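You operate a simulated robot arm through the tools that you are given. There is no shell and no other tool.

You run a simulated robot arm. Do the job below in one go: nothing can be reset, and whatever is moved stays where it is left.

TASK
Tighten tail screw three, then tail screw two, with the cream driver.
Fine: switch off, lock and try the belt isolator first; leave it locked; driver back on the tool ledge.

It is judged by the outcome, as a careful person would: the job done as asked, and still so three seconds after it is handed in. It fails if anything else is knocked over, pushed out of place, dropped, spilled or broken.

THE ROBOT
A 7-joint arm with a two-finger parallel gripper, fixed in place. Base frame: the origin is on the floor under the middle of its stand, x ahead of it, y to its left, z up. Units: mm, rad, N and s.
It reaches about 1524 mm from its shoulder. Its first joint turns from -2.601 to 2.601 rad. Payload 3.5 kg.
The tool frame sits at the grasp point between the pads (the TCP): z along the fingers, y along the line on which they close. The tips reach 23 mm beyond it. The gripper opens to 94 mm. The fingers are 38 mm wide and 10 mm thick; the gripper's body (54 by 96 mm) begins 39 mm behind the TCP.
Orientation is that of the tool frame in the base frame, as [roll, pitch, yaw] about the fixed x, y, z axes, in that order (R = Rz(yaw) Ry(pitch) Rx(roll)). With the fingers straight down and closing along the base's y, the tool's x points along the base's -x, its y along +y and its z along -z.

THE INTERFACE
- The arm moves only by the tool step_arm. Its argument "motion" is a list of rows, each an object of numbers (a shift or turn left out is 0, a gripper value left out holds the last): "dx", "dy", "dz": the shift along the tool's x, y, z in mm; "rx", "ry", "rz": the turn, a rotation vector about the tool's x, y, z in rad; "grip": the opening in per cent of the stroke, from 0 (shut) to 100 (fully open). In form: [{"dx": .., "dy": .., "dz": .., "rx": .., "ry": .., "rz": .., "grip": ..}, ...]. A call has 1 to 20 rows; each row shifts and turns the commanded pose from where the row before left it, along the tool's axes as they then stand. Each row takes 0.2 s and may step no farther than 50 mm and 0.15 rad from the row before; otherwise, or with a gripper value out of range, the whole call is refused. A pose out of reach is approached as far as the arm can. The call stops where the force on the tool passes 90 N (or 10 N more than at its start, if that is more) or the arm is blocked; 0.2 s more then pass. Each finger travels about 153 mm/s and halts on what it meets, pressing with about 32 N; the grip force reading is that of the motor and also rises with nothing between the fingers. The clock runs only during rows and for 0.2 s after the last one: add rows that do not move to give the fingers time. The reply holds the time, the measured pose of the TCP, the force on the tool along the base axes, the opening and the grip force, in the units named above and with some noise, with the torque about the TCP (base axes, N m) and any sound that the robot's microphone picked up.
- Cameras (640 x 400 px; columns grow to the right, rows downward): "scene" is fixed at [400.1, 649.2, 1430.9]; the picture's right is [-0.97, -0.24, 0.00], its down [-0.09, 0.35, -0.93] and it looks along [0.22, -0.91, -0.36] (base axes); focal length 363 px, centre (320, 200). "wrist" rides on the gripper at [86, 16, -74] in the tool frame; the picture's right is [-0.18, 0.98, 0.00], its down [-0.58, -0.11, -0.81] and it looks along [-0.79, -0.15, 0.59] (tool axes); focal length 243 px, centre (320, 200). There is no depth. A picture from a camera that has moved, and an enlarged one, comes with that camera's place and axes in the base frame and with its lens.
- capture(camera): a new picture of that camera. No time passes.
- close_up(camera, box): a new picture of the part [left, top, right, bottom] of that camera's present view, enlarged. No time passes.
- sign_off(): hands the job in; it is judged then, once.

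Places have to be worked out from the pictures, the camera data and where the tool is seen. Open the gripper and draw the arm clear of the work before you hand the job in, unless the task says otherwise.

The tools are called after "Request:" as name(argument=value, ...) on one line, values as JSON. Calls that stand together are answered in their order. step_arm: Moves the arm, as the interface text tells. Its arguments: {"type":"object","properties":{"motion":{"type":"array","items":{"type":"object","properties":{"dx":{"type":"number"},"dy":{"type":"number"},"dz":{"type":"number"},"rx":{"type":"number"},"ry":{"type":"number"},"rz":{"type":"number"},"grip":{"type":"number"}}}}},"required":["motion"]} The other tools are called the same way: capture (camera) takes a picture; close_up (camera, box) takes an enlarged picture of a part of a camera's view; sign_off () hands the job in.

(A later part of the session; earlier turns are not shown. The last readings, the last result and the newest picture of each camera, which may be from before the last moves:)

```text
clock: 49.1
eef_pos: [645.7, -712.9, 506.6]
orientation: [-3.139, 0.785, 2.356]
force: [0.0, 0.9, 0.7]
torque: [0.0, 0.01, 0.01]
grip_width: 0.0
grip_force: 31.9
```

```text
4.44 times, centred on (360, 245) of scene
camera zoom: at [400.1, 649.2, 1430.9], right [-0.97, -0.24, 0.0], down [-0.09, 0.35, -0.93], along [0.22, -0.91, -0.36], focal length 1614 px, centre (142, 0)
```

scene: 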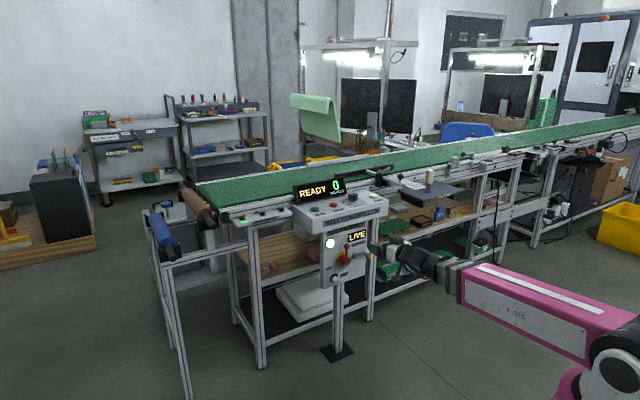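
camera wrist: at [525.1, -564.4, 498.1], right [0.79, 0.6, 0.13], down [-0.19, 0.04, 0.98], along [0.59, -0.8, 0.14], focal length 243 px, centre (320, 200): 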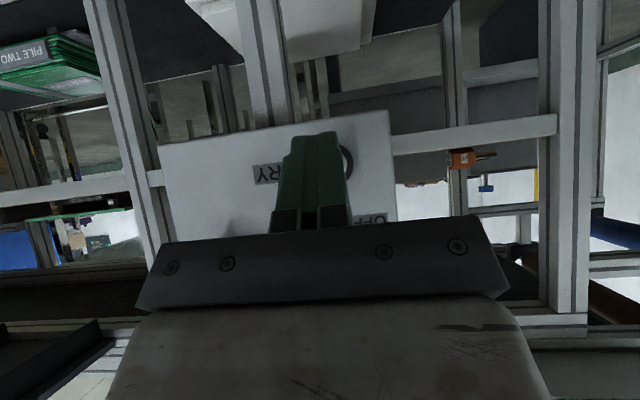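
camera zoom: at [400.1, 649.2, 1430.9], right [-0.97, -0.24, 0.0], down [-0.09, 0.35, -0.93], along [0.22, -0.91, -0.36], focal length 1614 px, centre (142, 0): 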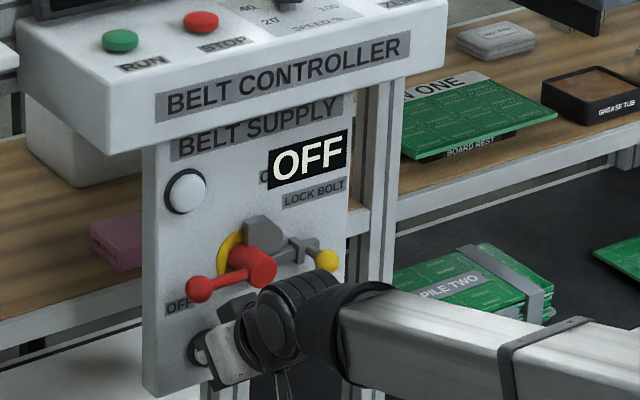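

Still no contact; I check the wrist view for where the tips stand relative to the button.

Request:
capture(camera="wrist")

Request:
close_up(camera="scene", box=[325, 245, 365, 285])

```text
taken
camera wrist: at [577.5, -620.7, 497.8], right [0.79, 0.6, 0.13], down [-0.19, 0.04, 0.98], along [0.59, -0.8, 0.14], focal length 243 px, centre (320, 200)
```

wrist: 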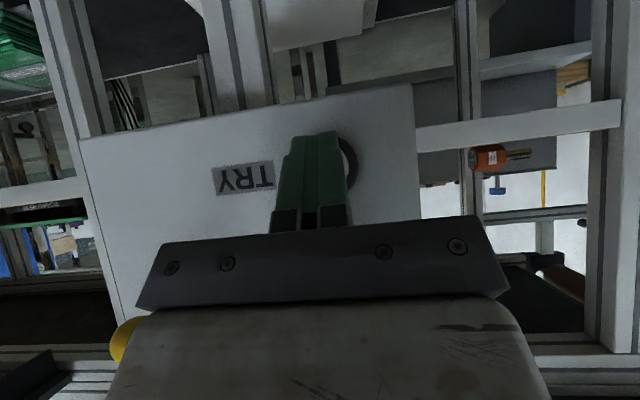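

```text
10.00 times, centred on (345, 265) of scene
camera zoom: at [400.1, 649.2, 1430.9], right [-0.97, -0.24, 0.0], down [-0.09, 0.35, -0.93], along [0.22, -0.91, -0.36], focal length 3632 px, centre (70, -450)
```

zoom: 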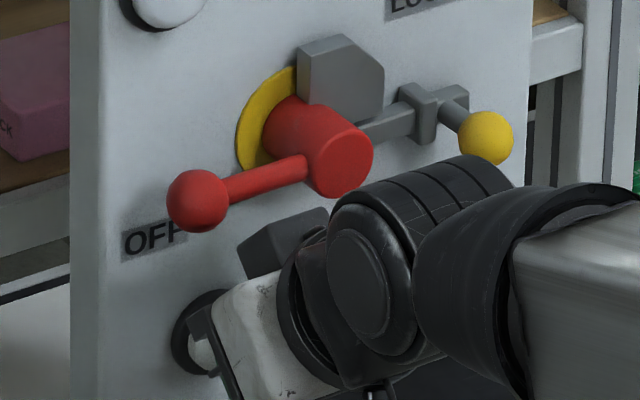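

Clearances to the lever are fine, and the button is right behind the tips. I continue to advance slowly until contact.

Request:
step_arm(motion=[{"dx": -1, "dz": 1}, {"dx": -1, "dz": 1}, {"dx": -1, "dz": 1}, {"dx": -1, "dz": 1}, {}])

Request:
close_up(camera="scene", box=[310, 200, 410, 290])

```text
clock: 50.4
eef_pos: [650.1, -716.1, 506.9]
orientation: [-3.14, 0.785, 2.355]
force: [-4.7, 2.3, 0.6]
torque: [-0.01, -0.05, -0.08]
grip_width: 0.0
grip_force: 32.0
heard: click
```

```text
4.44 times, centred on (360, 245) of scene
camera zoom: at [400.1, 649.2, 1430.9], right [-0.97, -0.24, 0.0], down [-0.09, 0.35, -0.93], along [0.22, -0.91, -0.36], focal length 1614 px, centre (142, 0)
```

zoom: 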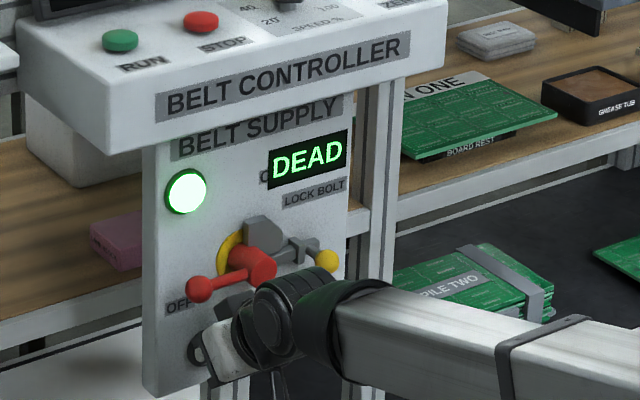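

Click heard, display shows DEAD with a green lamp: the isolator is off, locked and tried. I now back straight out from the panel and rise.

Request:
step_arm(motion=[{"dx": 5.7, "dz": -5.7}, {"dx": 14.1, "dz": -14.1}, {"dx": 21.2, "dz": -21.2}, {"dx": 21.2, "dz": -21.2}, {"dx": 17.7, "dz": -17.7}, {"dx": 8.5, "dz": -8.5}, {"dx": 3.5, "dz": -3.5}, {"dx": -7, "dz": -7}, {"dx": -14, "dz": -14}, {"dx": -24.7, "dz": -24.7}, {"dx": -24.7, "dz": -24.7}, {"dx": -24.7, "dz": -24.7}, {"dx": -24.7, "dz": -24.7}, {"dx": -24.7, "dz": -24.7}, {"dx": -24.7, "dz": -24.7}, {"dx": -24.7, "dz": -24.7}, {"dx": -24.7, "dz": -24.7}, {"dx": -14, "dz": -14}, {"dx": -7, "dz": -7}, {}])

Request:
close_up(camera="scene", box=[310, 200, 410, 290])

Request:
capture(camera="wrist")

```text
clock: 54.5
eef_pos: [559.1, -623.7, 845.1]
orientation: [-3.141, 0.785, 2.356]
force: [-0.4, -0.8, 0.4]
torque: [0.02, -0.01, 0.01]
grip_width: 0.0
grip_force: 31.6
```

```text
4.44 times, centred on (360, 245) of scene
camera zoom: at [400.1, 649.2, 1430.9], right [-0.97, -0.24, 0.0], down [-0.09, 0.35, -0.93], along [0.22, -0.91, -0.36], focal length 1614 px, centre (142, 0)
```

zoom: 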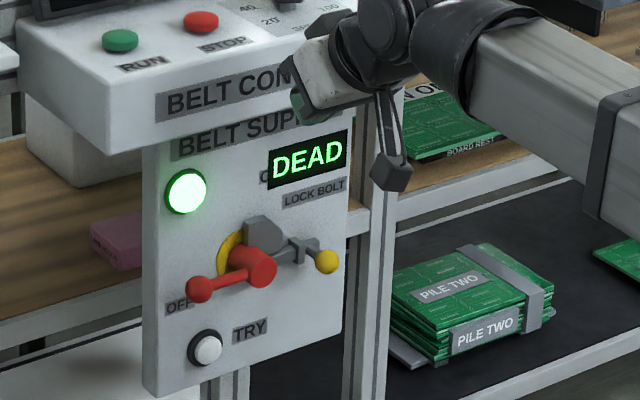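

```text
taken
camera wrist: at [489.9, -532.3, 837.3], right [0.79, 0.6, 0.13], down [-0.19, 0.04, 0.98], along [0.59, -0.8, 0.14], focal length 243 px, centre (320, 200)
```

wrist: 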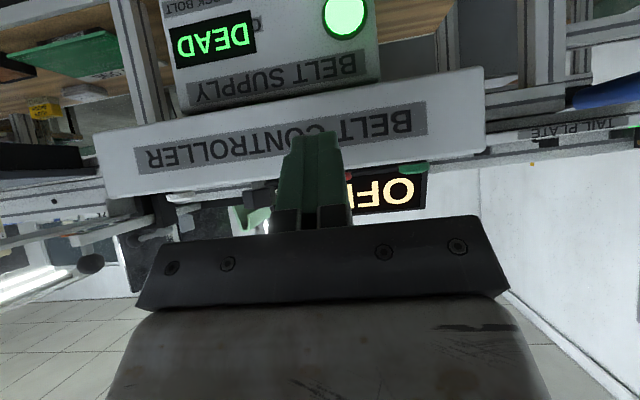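

The reading stays DEAD after release. I now rise clear of everything on the belt, then travel right along the conveyor towards the tool ledge while turning the fingers straight down.

Request:
step_arm(motion=[{"dx": -10.6, "dz": -10.6}, {"dx": -21.2, "dz": -21.2}, {"dx": -28, "dz": -28}, {"dx": -28, "dz": -28}, {"dx": -21.2, "dz": -21.2}, {"dx": -10.6, "dz": -10.6}, {"dy": -15}, {"dy": -30}, {"dy": -42}, {"dy": -42, "ry": 0.04}, {"dy": -42, "ry": 0.07}, {"dy": -42, "ry": 0.07}, {"dy": -42, "ry": 0.07}, {"dy": -42, "ry": 0.07}, {"dy": -42, "ry": 0.07}, {"dy": -42, "ry": 0.07}, {"dy": -42, "ry": 0.07}, {"dy": -30, "ry": 0.04}, {"dy": -15}, {}])

Request:
capture(camera="wrist")

Request:
capture(camera="scene")

```text
clock: 58.8
eef_pos: [226.4, -955.3, 1015.0]
orientation: [-3.141, 0.215, 2.357]
force: [0.2, -1.1, 0.0]
torque: [0.0, 0.01, -0.03]
grip_width: 0.1
grip_force: 32.0
```

```text
taken
camera wrist: at [166.9, -872.7, 1069.4], right [0.82, 0.57, 0.04], down [0.2, -0.36, 0.91], along [0.53, -0.74, -0.41], focal length 243 px, centre (320, 200)
```

wrist: 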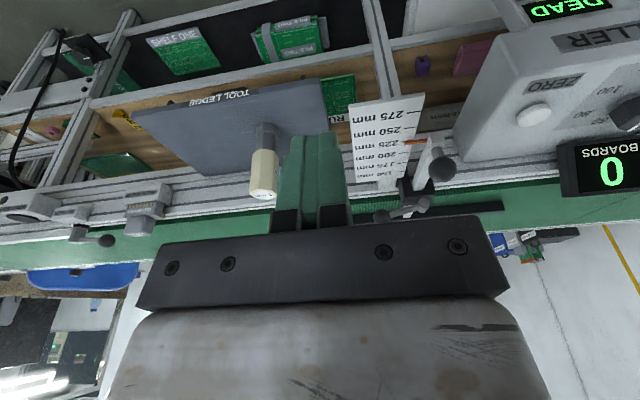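

```text
taken
```

scene: 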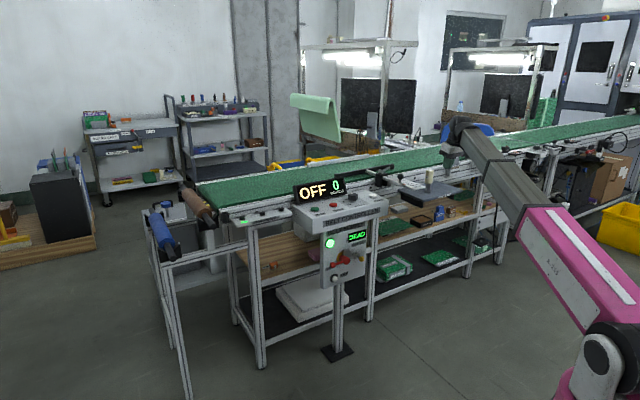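

The driver stands on the ledge, left of the scale arm in this upside-down view. I finish levelling the hand (fingers straight down), open the fingers and take close views.

Request:
step_arm(motion=[{"ry": 0.05, "grip": 100}, {"ry": 0.08}, {"ry": 0.06}, {"ry": 0.025}, {}])

Request:
capture(camera="wrist")

Request:
close_up(camera="wrist", box=[160, 20, 440, 200])

Request:
close_up(camera="scene", box=[395, 150, 475, 210])

```text
clock: 60.0
eef_pos: [227.1, -955.4, 1015.2]
orientation: [-3.137, 0.0, 2.355]
force: [0.5, 0.4, 1.0]
torque: [0.01, 0.01, -0.01]
grip_width: 93.8
grip_force: 0.2
```

```text
taken
camera wrist: at [177.8, -882.8, 1089.1], right [0.83, 0.56, 0.0], down [0.33, -0.49, 0.81], along [0.45, -0.67, -0.59], focal length 243 px, centre (320, 200)
```

wrist: 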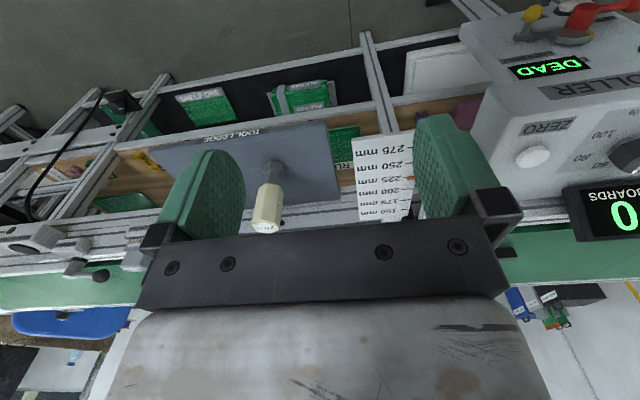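

```text
2.22 times, centred on (300, 110) of wrist
camera zoom: at [177.8, -882.8, 1089.1], right [0.83, 0.56, 0.0], down [0.33, -0.49, 0.81], along [0.45, -0.67, -0.59], focal length 539 px, centre (364, 400)
```

zoom: 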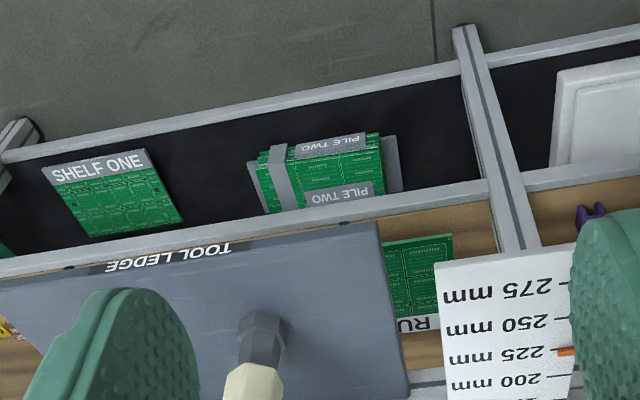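

```text
6.67 times, centred on (435, 180) of scene
camera zoom: at [400.1, 649.2, 1430.9], right [-0.97, -0.24, 0.0], down [-0.09, 0.35, -0.93], along [0.22, -0.91, -0.36], focal length 2421 px, centre (-447, 333)
```

zoom: 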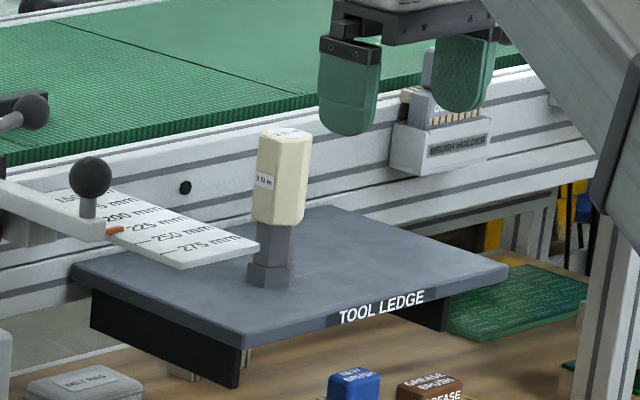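

The driver stands free on its socket, its cream handle prismatic with flats. I take tighter close-ups to judge its cross-section and label.

Request:
close_up(camera="scene", box=[420, 165, 440, 197])

Request:
close_up(camera="wrist", box=[240, 150, 300, 240])

Request:
close_up(camera="scene", box=[225, 203, 285, 230])

```text
12.50 times, centred on (430, 181) of scene
camera zoom: at [400.1, 649.2, 1430.9], right [-0.97, -0.24, 0.0], down [-0.09, 0.35, -0.93], along [0.22, -0.91, -0.36], focal length 4540 px, centre (-1055, 438)
```

zoom: 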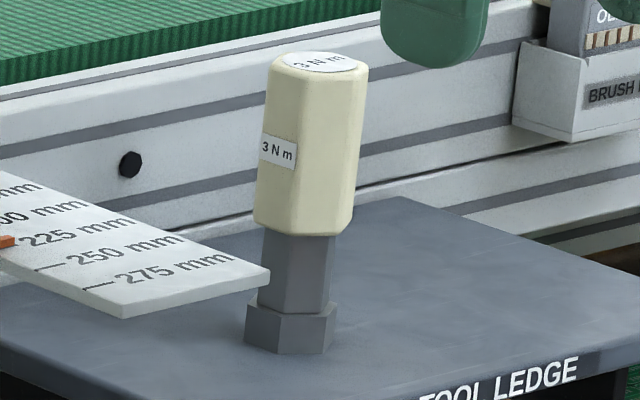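

```text
4.44 times, centred on (270, 195) of wrist
camera zoom: at [177.8, -882.8, 1089.1], right [0.83, 0.56, 0.0], down [0.33, -0.49, 0.81], along [0.45, -0.67, -0.59], focal length 1078 px, centre (542, 222)
```

zoom: 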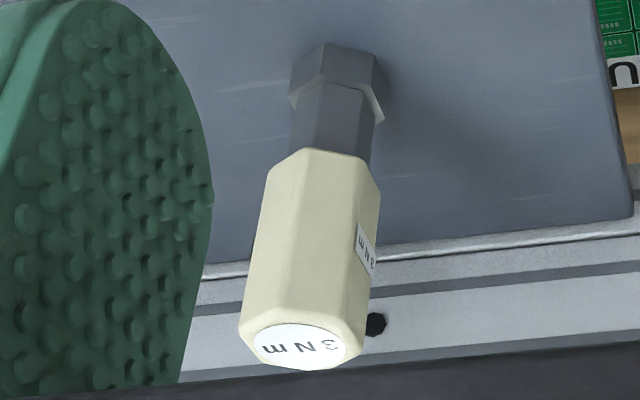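

```text
10.67 times, centred on (255, 216) of scene
camera zoom: at [400.1, 649.2, 1430.9], right [-0.97, -0.24, 0.0], down [-0.09, 0.35, -0.93], along [0.22, -0.91, -0.36], focal length 3874 px, centre (1013, 24)
```

zoom: 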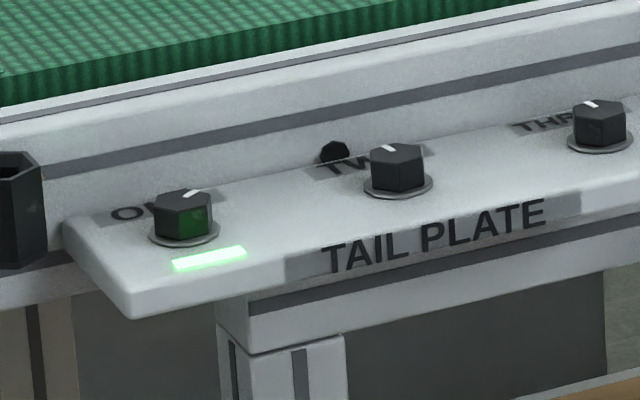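

The driver is marked 3 N m, hex handle and hex socket. I need the orientation of its flats; I zoom further.

Request:
close_up(camera="wrist", box=[254, 155, 286, 237])

Request:
close_up(camera="wrist", box=[250, 210, 290, 235])

Request:
close_up(camera="scene", box=[424, 166, 436, 178])

```text
4.88 times, centred on (270, 196) of wrist
camera zoom: at [177.8, -882.8, 1089.1], right [0.83, 0.56, 0.0], down [0.33, -0.49, 0.81], along [0.45, -0.67, -0.59], focal length 1184 px, centre (564, 220)
```

zoom: 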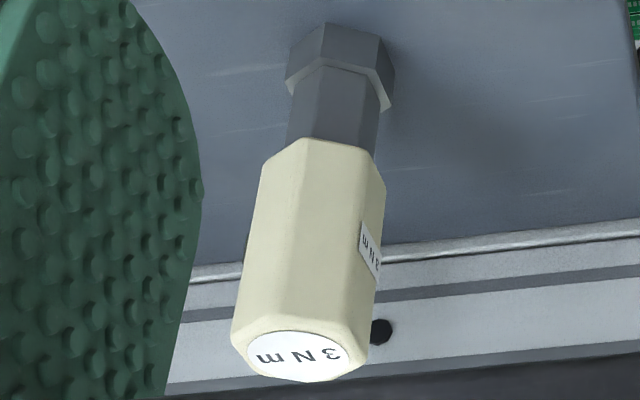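

```text
16.00 times, centred on (270, 222) of wrist
camera zoom: at [177.8, -882.8, 1089.1], right [0.83, 0.56, 0.0], down [0.33, -0.49, 0.81], along [0.45, -0.67, -0.59], focal length 3882 px, centre (1120, -160)
```

zoom: 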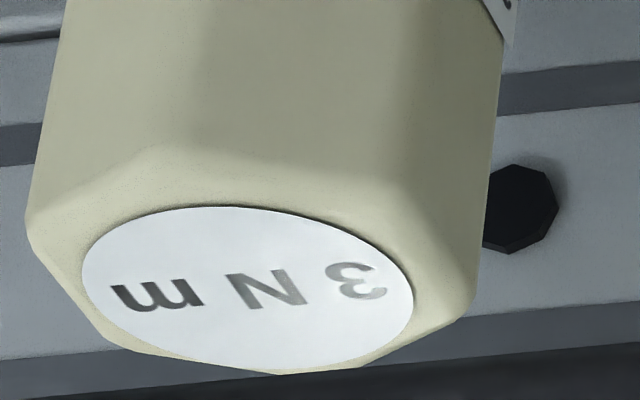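

```text
16.00 times, centred on (430, 172) of scene
camera zoom: at [400.1, 649.2, 1430.9], right [-0.97, -0.24, 0.0], down [-0.09, 0.35, -0.93], along [0.22, -0.91, -0.36], focal length 5811 px, centre (-1440, 648)
```

zoom: 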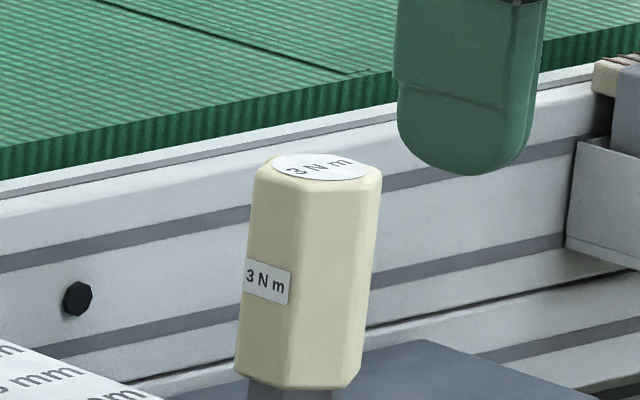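

From the hexagon edges in both views, the handle's flats face about 40°, 100°, 160° in azimuth; my closing axis is at 45°, so a 5° turn suits. Driver top is near [281, -1167, 920]; I move above it with the fingers open.

Request:
step_arm(motion=[{"dx": -8.3, "dy": -5, "dz": 0.5}, {"dx": -16.6, "dy": -9.9, "dz": 1}, {"dx": -27.7, "dy": -16.5, "dz": 1.5}, {"dx": -27.7, "dy": -16.5, "dz": 1.5}, {"dx": -27.7, "dy": -16.5, "dz": 1.5}, {"dx": -27.7, "dy": -16.5, "dz": 1.5}, {"dx": -27.7, "dy": -16.5, "dz": 1.5}, {"dx": -16.6, "dy": -9.9, "dz": 1}, {"dx": -8.3, "dy": -5, "dz": 0.5}, {"rz": 0.044}, {"rz": 0.043}, {}])

Request:
capture(camera="wrist")

Request:
close_up(camera="scene", box=[395, 130, 475, 210])

```text
clock: 62.5
eef_pos: [281.2, -1166.3, 1004.0]
orientation: [-3.139, 0.003, 2.267]
force: [0.2, -0.5, 0.0]
torque: [-0.01, -0.02, 0.01]
grip_width: 94.0
grip_force: 0.0
```

```text
taken
camera wrist: at [238.0, -1090.7, 1079.2], right [0.87, 0.49, 0.0], down [0.29, -0.51, 0.81], along [0.39, -0.7, -0.59], focal length 243 px, centre (320, 200)
```

wrist: 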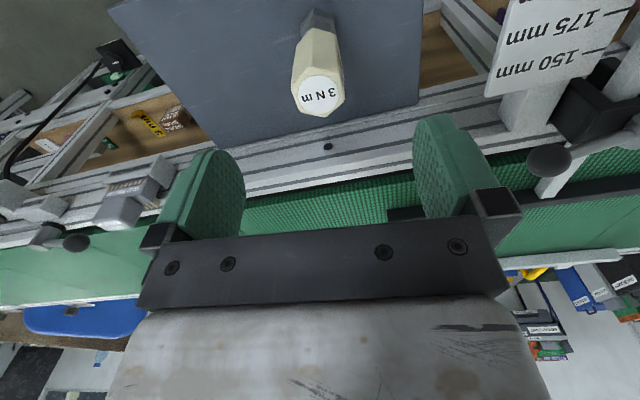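

```text
5.00 times, centred on (435, 170) of scene
camera zoom: at [400.1, 649.2, 1430.9], right [-0.97, -0.24, 0.0], down [-0.09, 0.35, -0.93], along [0.22, -0.91, -0.36], focal length 1816 px, centre (-255, 350)
```

zoom: 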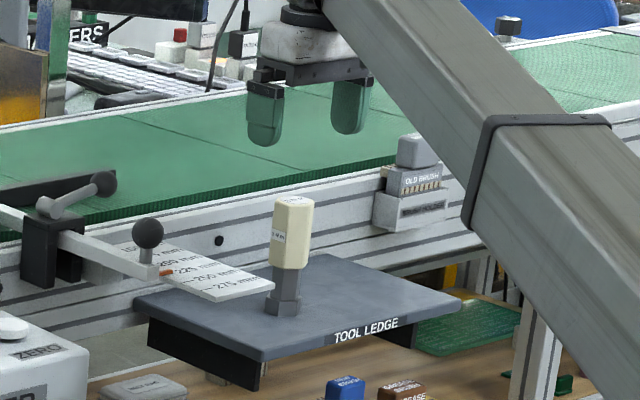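

From above the driver's top lies ~6 mm further out than my TCP. I check the hex alignment in an enlargement before descending.

Request:
close_up(camera="wrist", box=[270, 0, 370, 125])

```text
3.20 times, centred on (320, 62) of wrist
camera zoom: at [238.0, -1090.7, 1079.2], right [0.87, 0.49, 0.0], down [0.29, -0.51, 0.81], along [0.39, -0.7, -0.59], focal length 776 px, centre (320, 640)
```

zoom: 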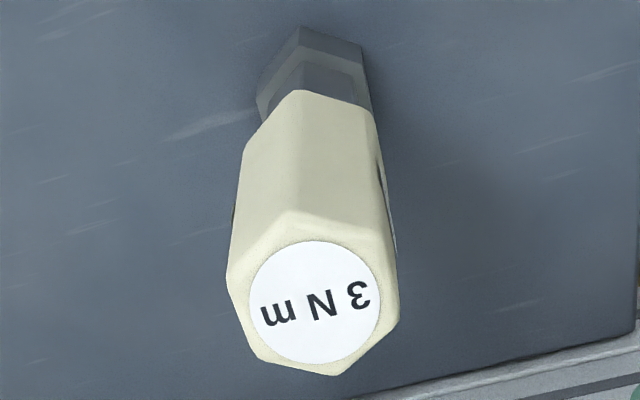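

Hex corners fit flats at ~44° azimuth, centre ≈ [283.5, -1173]. I shift the TCP over it with a slight turn back, then check again.

Request:
step_arm(motion=[{"dx": -3.3, "dy": -1.2, "rz": -0.025}, {"dx": -3.3, "dy": -1.2, "rz": -0.03}, {"dz": 10}, {"dz": 20}, {"dz": 10}, {}])

Request:
capture(camera="wrist")

Request:
close_up(camera="wrist", box=[240, 20, 400, 200])

```text
clock: 64.0
eef_pos: [283.6, -1173.4, 964.1]
orientation: [-3.14, 0.002, 2.323]
force: [0.4, 0.3, -0.5]
torque: [0.0, 0.0, 0.01]
grip_width: 93.9
grip_force: 0.1
```

```text
taken
camera wrist: at [236.7, -1099.9, 1038.8], right [0.84, 0.54, 0.0], down [0.32, -0.5, 0.81], along [0.43, -0.68, -0.59], focal length 243 px, centre (320, 200)
```

wrist: 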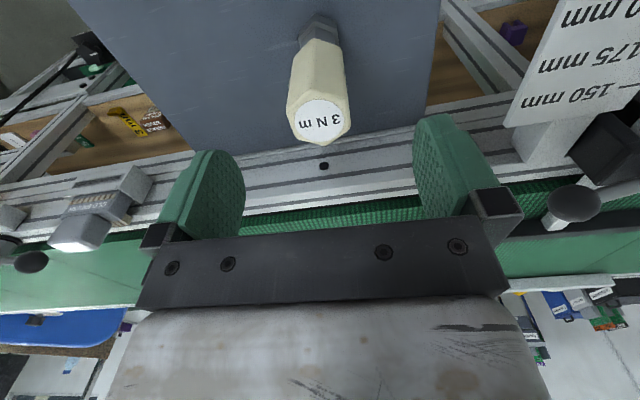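

```text
2.22 times, centred on (320, 110) of wrist
camera zoom: at [236.7, -1099.9, 1038.8], right [0.84, 0.54, 0.0], down [0.32, -0.5, 0.81], along [0.43, -0.68, -0.59], focal length 539 px, centre (320, 400)
```

zoom: 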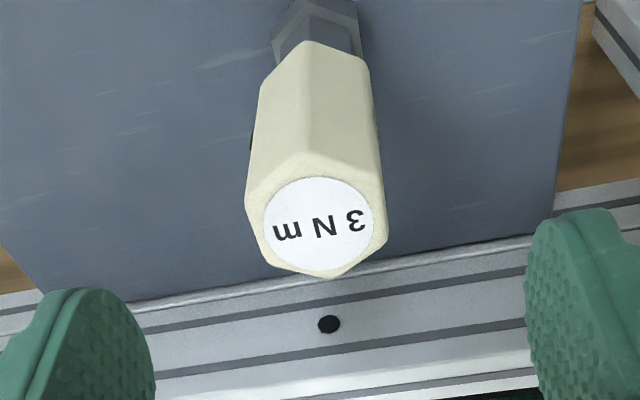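

The TCP is within ~1.5 mm of the driver's axis. I descend to grip height (TCP z≈888, body still above the handle top).

Request:
step_arm(motion=[{"dz": 8}, {"dz": 16}, {"dz": 20}, {"dz": 16}, {"dz": 10}, {"dz": 6}, {}])

Request:
capture(camera="wrist")

Request:
close_up(camera="scene", box=[395, 130, 475, 210])

```text
clock: 65.5
eef_pos: [283.2, -1174.3, 888.2]
orientation: [-3.139, 0.003, 2.322]
force: [-0.3, -0.3, -0.5]
torque: [0.01, 0.01, 0.01]
grip_width: 94.0
grip_force: 0.0
```

```text
taken
camera wrist: at [236.0, -1099.9, 963.5], right [0.84, 0.54, 0.0], down [0.32, -0.5, 0.81], along [0.43, -0.68, -0.59], focal length 243 px, centre (320, 200)
```

wrist: 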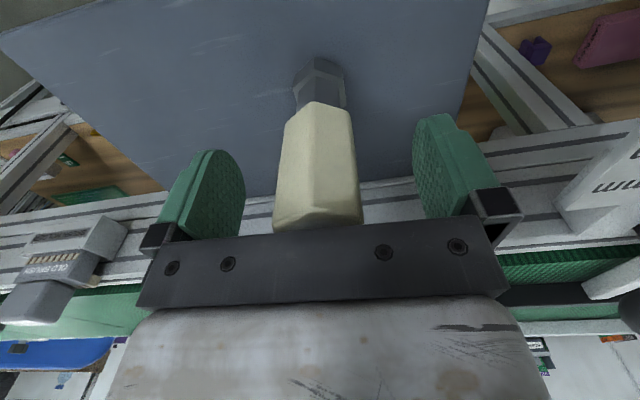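

```text
5.00 times, centred on (435, 170) of scene
camera zoom: at [400.1, 649.2, 1430.9], right [-0.97, -0.24, 0.0], down [-0.09, 0.35, -0.93], along [0.22, -0.91, -0.36], focal length 1816 px, centre (-255, 350)
```

zoom: 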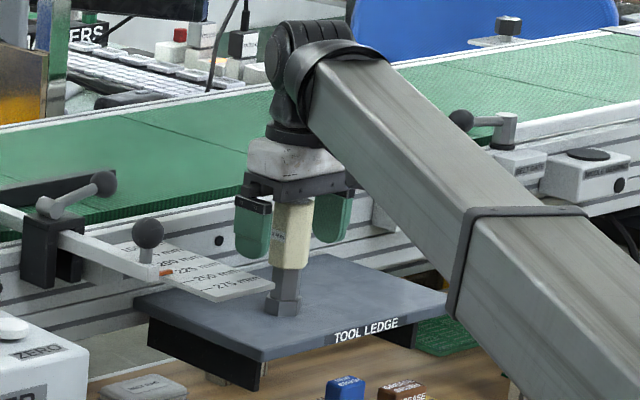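

The handle stands between the pads. I close gently in two stages.

Request:
step_arm(motion=[{"grip": 50}, {"grip": 42}, {"grip": 36}, {"grip": 0}, {}, {}])

Request:
capture(camera="wrist")

Request:
close_up(camera="scene", box=[415, 160, 455, 200])

```text
clock: 67.0
eef_pos: [283.6, -1173.4, 889.2]
orientation: [-3.14, -0.001, 2.324]
force: [0.6, 0.4, 0.6]
torque: [0.07, -0.04, 0.02]
grip_width: 36.2
grip_force: 32.0
```

```text
taken
camera wrist: at [236.0, -1099.8, 963.7], right [0.84, 0.54, 0.0], down [0.32, -0.5, 0.81], along [0.43, -0.68, -0.59], focal length 243 px, centre (320, 200)
```

wrist: 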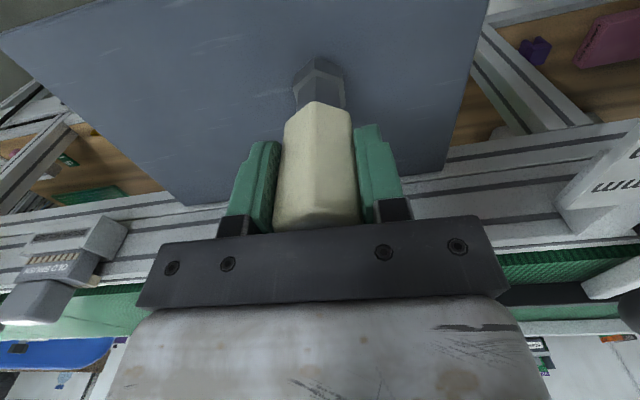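

```text
10.00 times, centred on (435, 180) of scene
camera zoom: at [400.1, 649.2, 1430.9], right [-0.97, -0.24, 0.0], down [-0.09, 0.35, -0.93], along [0.22, -0.91, -0.36], focal length 3632 px, centre (-830, 400)
```

zoom: 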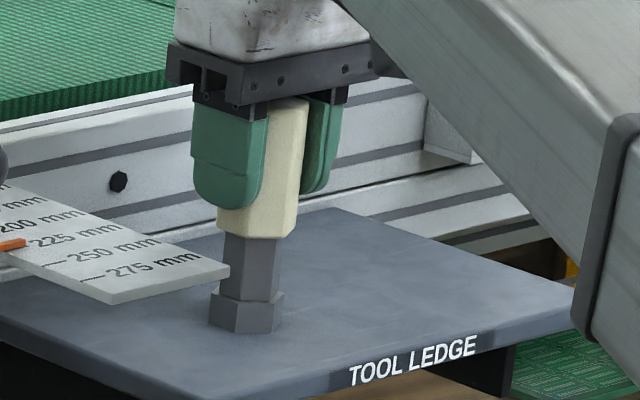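

Gripped at 36 mm. I lift slowly and verify the driver comes along upright.

Request:
step_arm(motion=[{"dz": -2}, {"dz": -5}, {"dz": -10}, {"dz": -20}, {"dz": -25}, {"dz": -25}, {"dz": -20}, {"dz": -10}, {"dz": -4}, {}])

Request:
capture(camera="wrist")

Request:
close_up(camera="scene", box=[395, 120, 475, 200])

```text
clock: 69.2
eef_pos: [282.9, -1173.0, 1009.8]
orientation: [-3.14, 0.003, 2.324]
force: [-0.2, 0.4, -0.8]
torque: [0.05, 0.02, 0.0]
grip_width: 36.0
grip_force: 32.0
```

```text
taken
camera wrist: at [236.7, -1099.3, 1084.0], right [0.84, 0.54, 0.0], down [0.32, -0.5, 0.81], along [0.43, -0.68, -0.59], focal length 243 px, centre (320, 200)
```

wrist: 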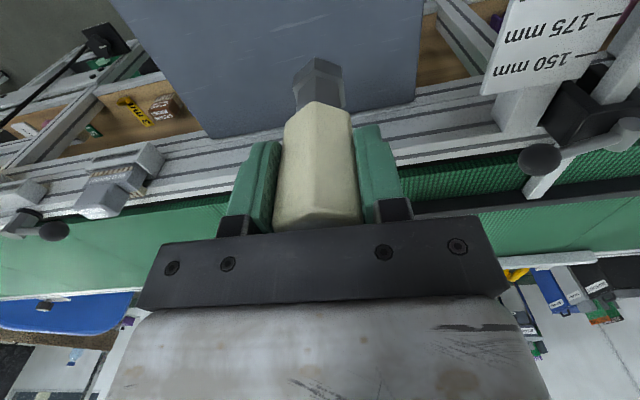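

```text
5.00 times, centred on (435, 160) of scene
camera zoom: at [400.1, 649.2, 1430.9], right [-0.97, -0.24, 0.0], down [-0.09, 0.35, -0.93], along [0.22, -0.91, -0.36], focal length 1816 px, centre (-255, 400)
```

zoom: 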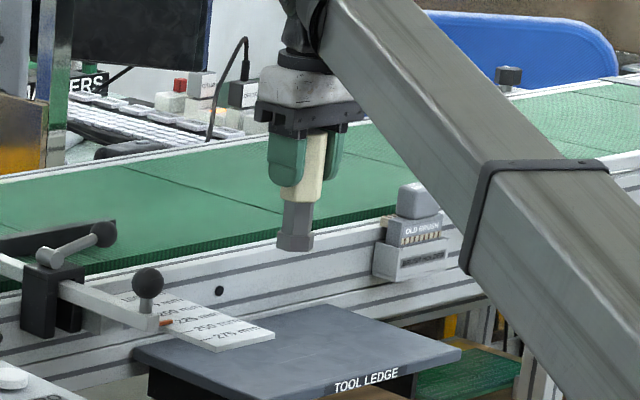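

The driver hangs upright and firm. I raise it a bit more and carry it along the conveyor towards the tail plate, stopping short to measure the screws.

Request:
step_arm(motion=[{"dz": -12}, {"dz": -24}, {"dz": -14}, {"dy": 10, "dx": 0.6}, {"dy": 20, "dx": 1.2}, {"dy": 32, "dx": 2}, {"dy": 38, "dx": 2.3}, {"dy": 38, "dx": 2.3}, {"dy": 38, "dx": 2.3}, {"dy": 38, "dx": 2.3}, {"dy": 38, "dx": 2.3}, {"dy": 38, "dx": 2.3}, {"dy": 38, "dx": 2.3}, {"dy": 38, "dx": 2.3}, {"dy": 38, "dx": 2.3}, {"dy": 30, "dx": 1.8}, {"dy": 18, "dx": 1}, {"dy": 8, "dx": 0.5}, {}])

Request:
capture(camera="scene")

```text
clock: 73.2
eef_pos: [601.9, -838.8, 1056.9]
orientation: [-3.139, 0.002, 2.322]
force: [0.2, -0.3, -0.9]
torque: [-0.01, -0.01, -0.02]
grip_width: 35.8
grip_force: 32.2
```

```text
taken
```

scene: 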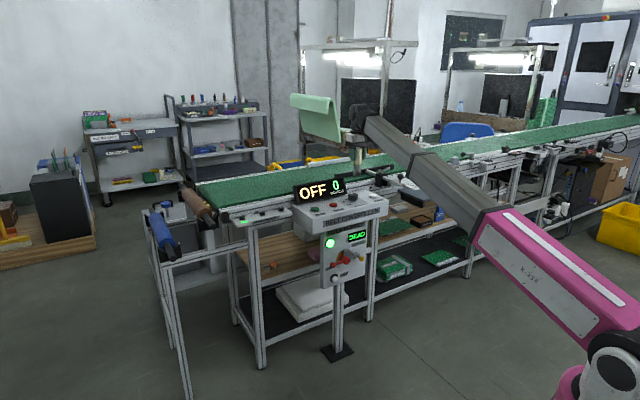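

Halfway there, all well. I continue to the measuring point near the tail plate.

Request:
step_arm(motion=[{"dy": 10, "dx": 0.7}, {"dy": 20, "dx": 1.4}, {"dy": 35, "dx": 2.4}, {"dy": 40, "dx": 2.7}, {"dy": 40, "dx": 2.7}, {"dy": 40, "dx": 2.7}, {"dy": 30, "dx": 2}, {"dy": 15, "dx": 1}, {"dy": 7, "dx": 0.5}, {}])

Request:
capture(camera="wrist")

Request:
capture(camera="scene")

```text
clock: 75.3
eef_pos: [763.5, -664.2, 1058.7]
orientation: [-3.14, 0.0, 2.324]
force: [-0.2, 0.0, -1.4]
torque: [0.0, 0.03, 0.02]
grip_width: 35.7
grip_force: 32.1
```

```text
taken
camera wrist: at [715.7, -590.5, 1133.5], right [0.84, 0.54, 0.0], down [0.32, -0.5, 0.81], along [0.43, -0.68, -0.59], focal length 243 px, centre (320, 200)
```

wrist: 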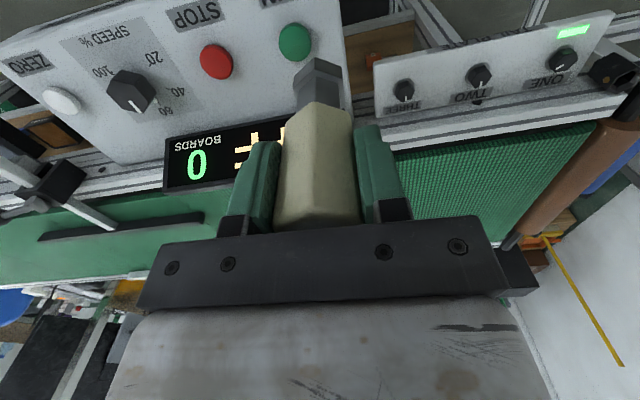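

```text
taken
```

scene: 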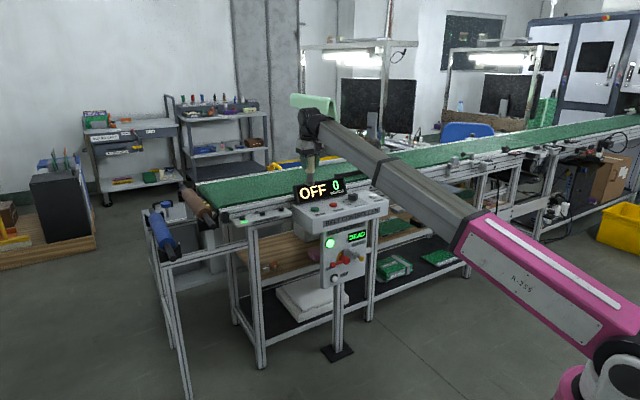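

Screws THREE, TWO and ONE are all in view, with their labels. I enlarge them to get positions and hex orientations.

Request:
close_up(camera="wrist", box=[365, 10, 625, 130])

Request:
close_up(camera="wrist", box=[380, 65, 430, 115])

Request:
close_up(camera="wrist", box=[450, 50, 510, 110])

Request:
close_up(camera="wrist", box=[280, 40, 360, 130])

```text
2.46 times, centred on (495, 70) of wrist
camera zoom: at [715.7, -590.5, 1133.5], right [0.84, 0.54, 0.0], down [0.32, -0.5, 0.81], along [0.43, -0.68, -0.59], focal length 597 px, centre (-111, 520)
```

zoom: 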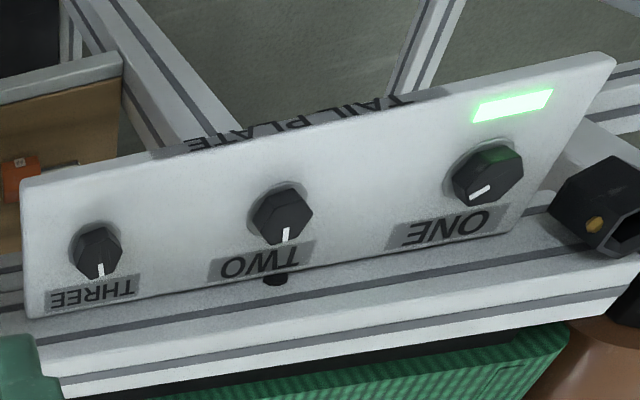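

```text
8.00 times, centred on (405, 90) of wrist
camera zoom: at [715.7, -590.5, 1133.5], right [0.84, 0.54, 0.0], down [0.32, -0.5, 0.81], along [0.43, -0.68, -0.59], focal length 1941 px, centre (-360, 1080)
```

zoom: 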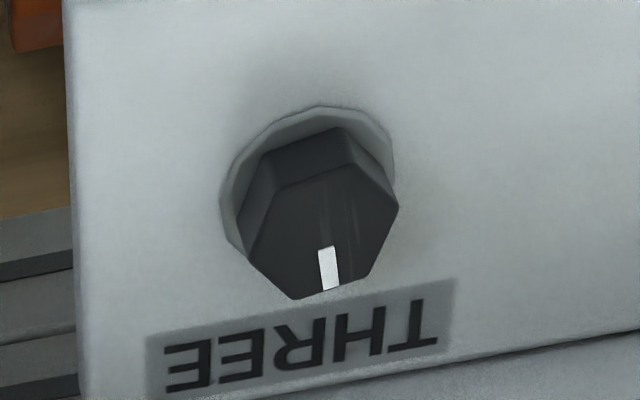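

```text
6.67 times, centred on (480, 80) of wrist
camera zoom: at [715.7, -590.5, 1133.5], right [0.84, 0.54, 0.0], down [0.32, -0.5, 0.81], along [0.43, -0.68, -0.59], focal length 1618 px, centre (-747, 1000)
```

zoom: 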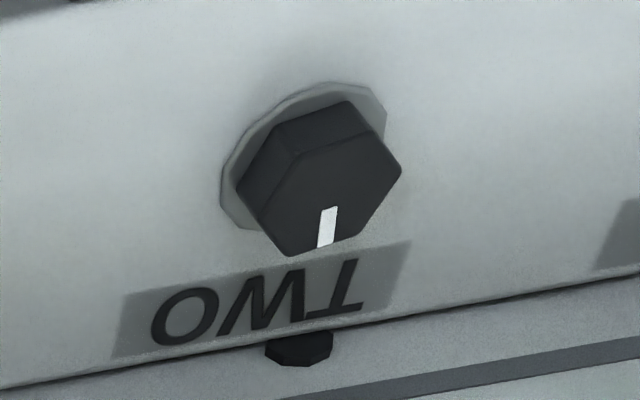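

```text
4.44 times, centred on (320, 85) of wrist
camera zoom: at [715.7, -590.5, 1133.5], right [0.84, 0.54, 0.0], down [0.32, -0.5, 0.81], along [0.43, -0.68, -0.59], focal length 1078 px, centre (320, 711)
```

zoom: 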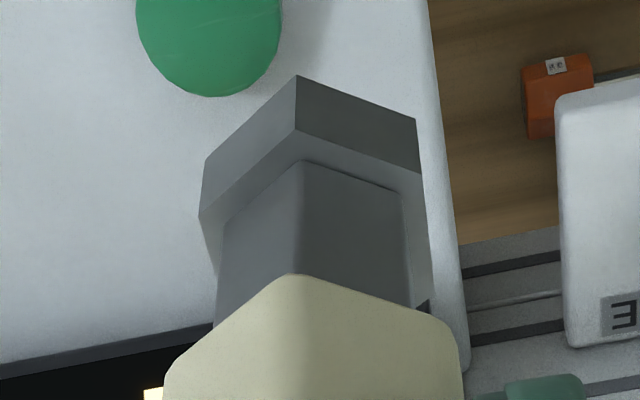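

Measured: socket axis coincides with the TCP axis, vertical; screw THREE head ≈ [888, -670, z 857], flats near 25°/85° azimuth, TWO ≈ [948, -611]. I turn the driver 42° counter-clockwise so its flats match (leaving clockwise travel), then move above THREE.

Request:
step_arm(motion=[{"rz": -0.04}, {"rz": -0.08}, {"rz": -0.1}, {"rz": -0.1}, {"rz": -0.1}, {"rz": -0.1}, {"rz": -0.1}, {"rz": -0.08}, {"rz": -0.035}, {"dx": -10, "dy": 0.4}, {"dx": -25, "dy": 0.9}, {"dx": -30, "dy": 1.1}, {"dx": -30, "dy": 1.1}, {"dx": -20, "dy": 0.7}, {"dx": -9.6, "dy": 0.3}, {"dz": 12}, {"dz": 20}, {"dz": 14}, {"dz": 6}, {}])

Request:
capture(camera="wrist")

Request:
close_up(camera="wrist", box=[260, 0, 380, 120])

Request:
close_up(camera="scene", box=[235, 150, 315, 230])

```text
clock: 79.5
eef_pos: [886.1, -670.4, 1005.7]
orientation: [-3.139, 0.001, 3.057]
force: [0.1, 0.6, -1.5]
torque: [-0.03, 0.0, -0.01]
grip_width: 35.8
grip_force: 31.8
```

```text
taken
camera wrist: at [802.1, -647.6, 1080.9], right [0.27, 0.96, 0.0], down [0.57, -0.16, 0.81], along [0.78, -0.21, -0.59], focal length 243 px, centre (320, 200)
```

wrist: 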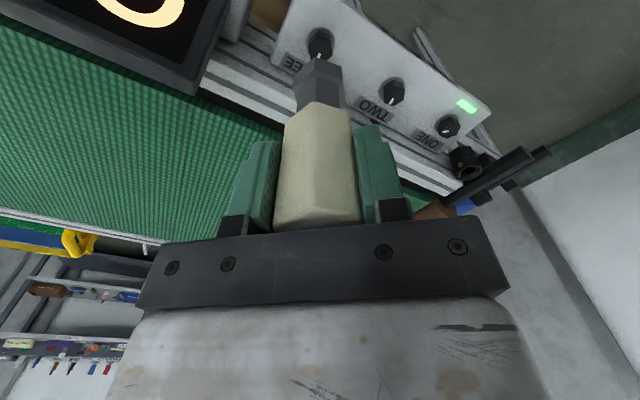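

```text
3.33 times, centred on (320, 60) of wrist
camera zoom: at [802.1, -647.6, 1080.9], right [0.27, 0.96, 0.0], down [0.57, -0.16, 0.81], along [0.78, -0.21, -0.59], focal length 809 px, centre (320, 667)
```

zoom: 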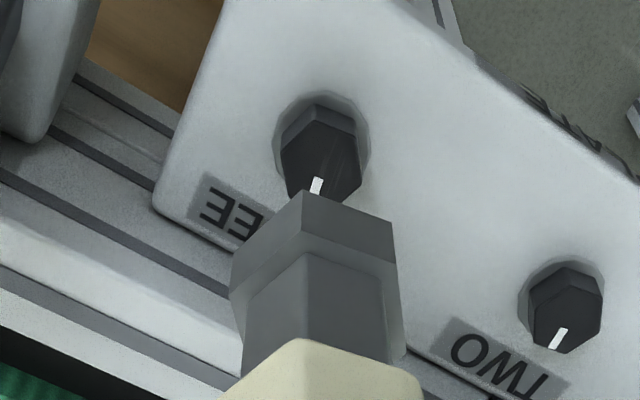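

```text
5.00 times, centred on (275, 190) of scene
camera zoom: at [400.1, 649.2, 1430.9], right [-0.97, -0.24, 0.0], down [-0.09, 0.35, -0.93], along [0.22, -0.91, -0.36], focal length 1816 px, centre (545, 250)
```

zoom: 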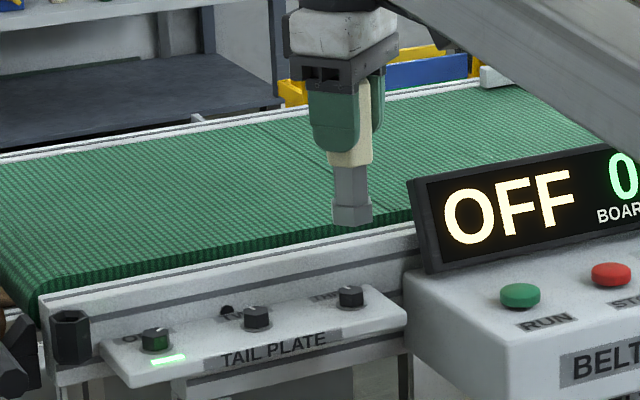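

Both screws are visible beside the socket. I zoom for exact hex centres from this second viewpoint.

Request:
close_up(camera="wrist", box=[300, 20, 340, 70])

Request:
close_up(camera="wrist", box=[372, 70, 412, 110])

Request:
close_up(camera="wrist", box=[285, 50, 355, 100])

```text
8.00 times, centred on (320, 45) of wrist
camera zoom: at [802.1, -647.6, 1080.9], right [0.27, 0.96, 0.0], down [0.57, -0.16, 0.81], along [0.78, -0.21, -0.59], focal length 1941 px, centre (320, 1440)
```

zoom: 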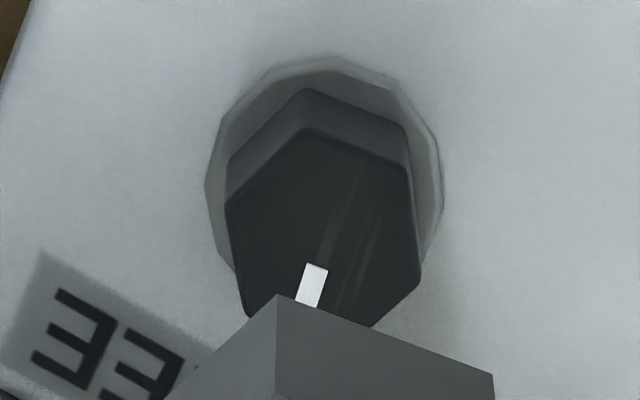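

```text
10.00 times, centred on (392, 90) of wrist
camera zoom: at [802.1, -647.6, 1080.9], right [0.27, 0.96, 0.0], down [0.57, -0.16, 0.81], along [0.78, -0.21, -0.59], focal length 2426 px, centre (-400, 1300)
```

zoom: 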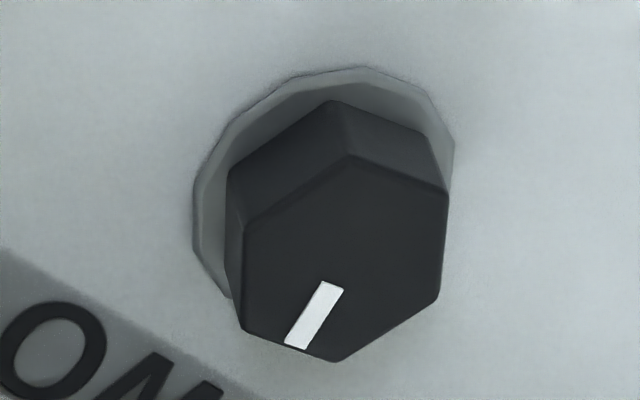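

```text
8.00 times, centred on (320, 75) of wrist
camera zoom: at [802.1, -647.6, 1080.9], right [0.27, 0.96, 0.0], down [0.57, -0.16, 0.81], along [0.78, -0.21, -0.59], focal length 1941 px, centre (320, 1200)
```

zoom: 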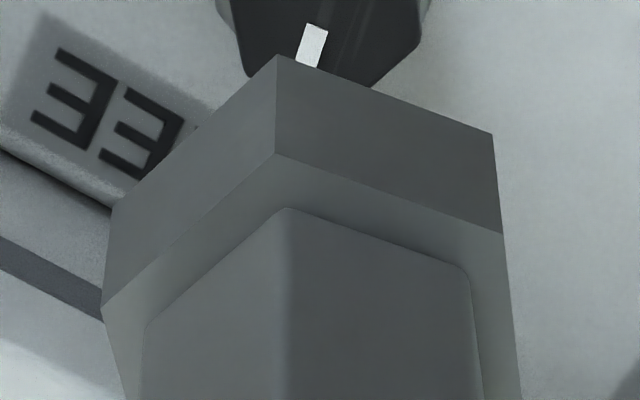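

Two-view triangulation gives THREE ≈ [890, -671, 854], flats at ~86° azimuth; my tool is at 85°, and the socket axis is ~3 mm short in x. I shift by that, lower to just above the head, and check from both cameras.

Request:
step_arm(motion=[{"dx": -1.6, "dy": 0, "rz": -0.01}, {"dx": -1.6, "dy": 0}, {"dz": 10}, {"dz": 16}, {"dz": 10}, {"dz": 4}, {}])

Request:
close_up(camera="wrist", box=[280, 20, 360, 120])

Request:
close_up(camera="scene", box=[255, 170, 305, 220])

```text
clock: 81.2
eef_pos: [889.5, -670.8, 965.8]
orientation: [-3.14, 0.001, 3.069]
force: [1.1, 0.2, -1.9]
torque: [-0.01, -0.01, 0.01]
grip_width: 36.1
grip_force: 31.7
```

```text
4.00 times, centred on (320, 70) of wrist
camera zoom: at [805.5, -648.9, 1041.3], right [0.26, 0.97, 0.0], down [0.57, -0.15, 0.81], along [0.78, -0.21, -0.59], focal length 970 px, centre (320, 720)
```

zoom: 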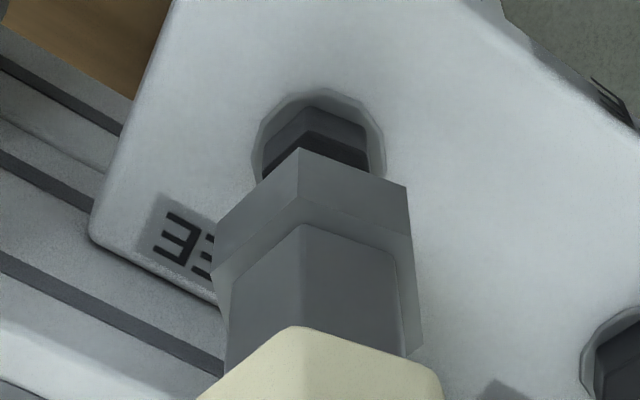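

```text
8.00 times, centred on (280, 195) of scene
camera zoom: at [400.1, 649.2, 1430.9], right [-0.97, -0.24, 0.0], down [-0.09, 0.35, -0.93], along [0.22, -0.91, -0.36], focal length 2905 px, centre (640, 240)
```

zoom: 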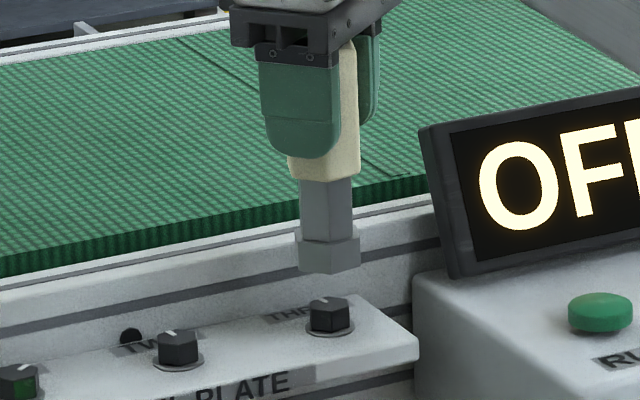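

Scene view shows socket and head in line to within about 1 mm. I zoom further to confirm before lowering.

Request:
close_up(camera="scene", box=[268, 196, 294, 214])

Request:
close_up(camera="wrist", box=[300, 35, 340, 75])

```text
16.00 times, centred on (281, 205) of scene
camera zoom: at [400.1, 649.2, 1430.9], right [-0.97, -0.24, 0.0], down [-0.09, 0.35, -0.93], along [0.22, -0.91, -0.36], focal length 5811 px, centre (944, 120)
```

zoom: 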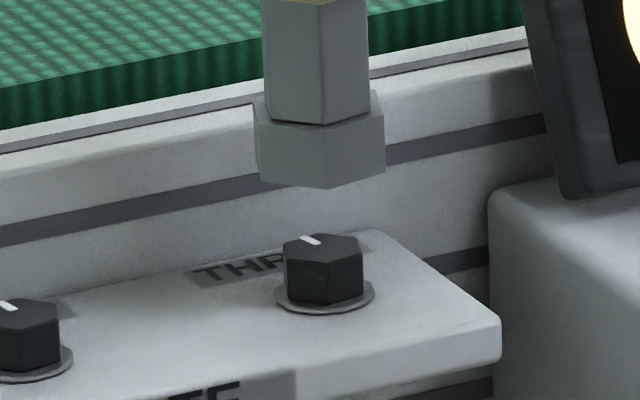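

```text
10.00 times, centred on (320, 55) of wrist
camera zoom: at [805.5, -648.9, 1041.3], right [0.26, 0.97, 0.0], down [0.57, -0.15, 0.81], along [0.78, -0.21, -0.59], focal length 2426 px, centre (320, 1650)
```

zoom: 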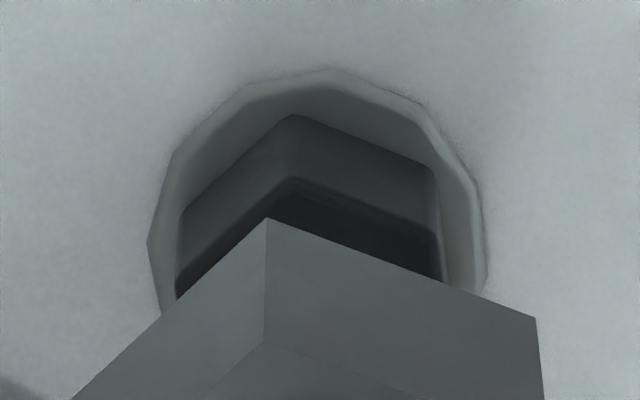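

Alignment is within ~0.5 mm both ways and the edges are parallel. I lower the socket on to screw THREE gently.

Request:
step_arm(motion=[{"dx": -0.3, "dz": 4}, {"dz": 7}, {"dz": 4}, {"dz": 2}, {"dz": 2}, {"dz": 2}, {}])

Request:
close_up(camera="scene", box=[268, 196, 294, 214])

Request:
close_up(camera="wrist", box=[300, 35, 340, 75])

```text
clock: 82.8
eef_pos: [890.6, -671.6, 945.9]
orientation: [-3.142, 0.001, 3.068]
force: [-0.5, -0.4, -0.8]
torque: [-0.03, 0.0, 0.03]
grip_width: 35.8
grip_force: 32.1
```

```text
16.00 times, centred on (281, 205) of scene
camera zoom: at [400.1, 649.2, 1430.9], right [-0.97, -0.24, 0.0], down [-0.09, 0.35, -0.93], along [0.22, -0.91, -0.36], focal length 5811 px, centre (944, 120)
```

zoom: 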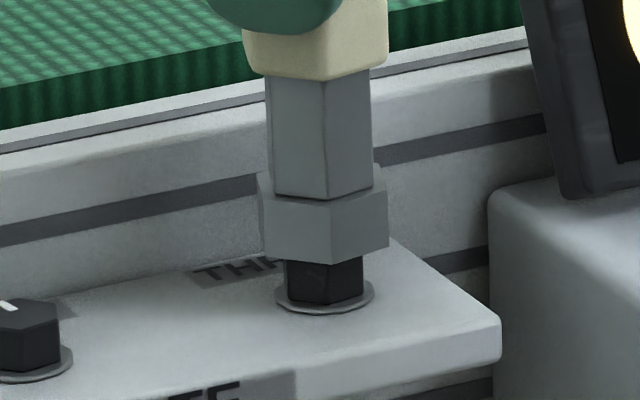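

```text
10.00 times, centred on (320, 55) of wrist
camera zoom: at [805.6, -649.5, 1020.4], right [0.26, 0.97, 0.0], down [0.57, -0.15, 0.81], along [0.78, -0.21, -0.59], focal length 2426 px, centre (320, 1650)
```

zoom: 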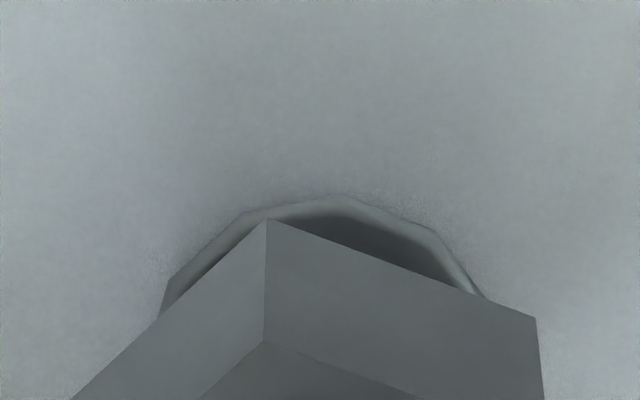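

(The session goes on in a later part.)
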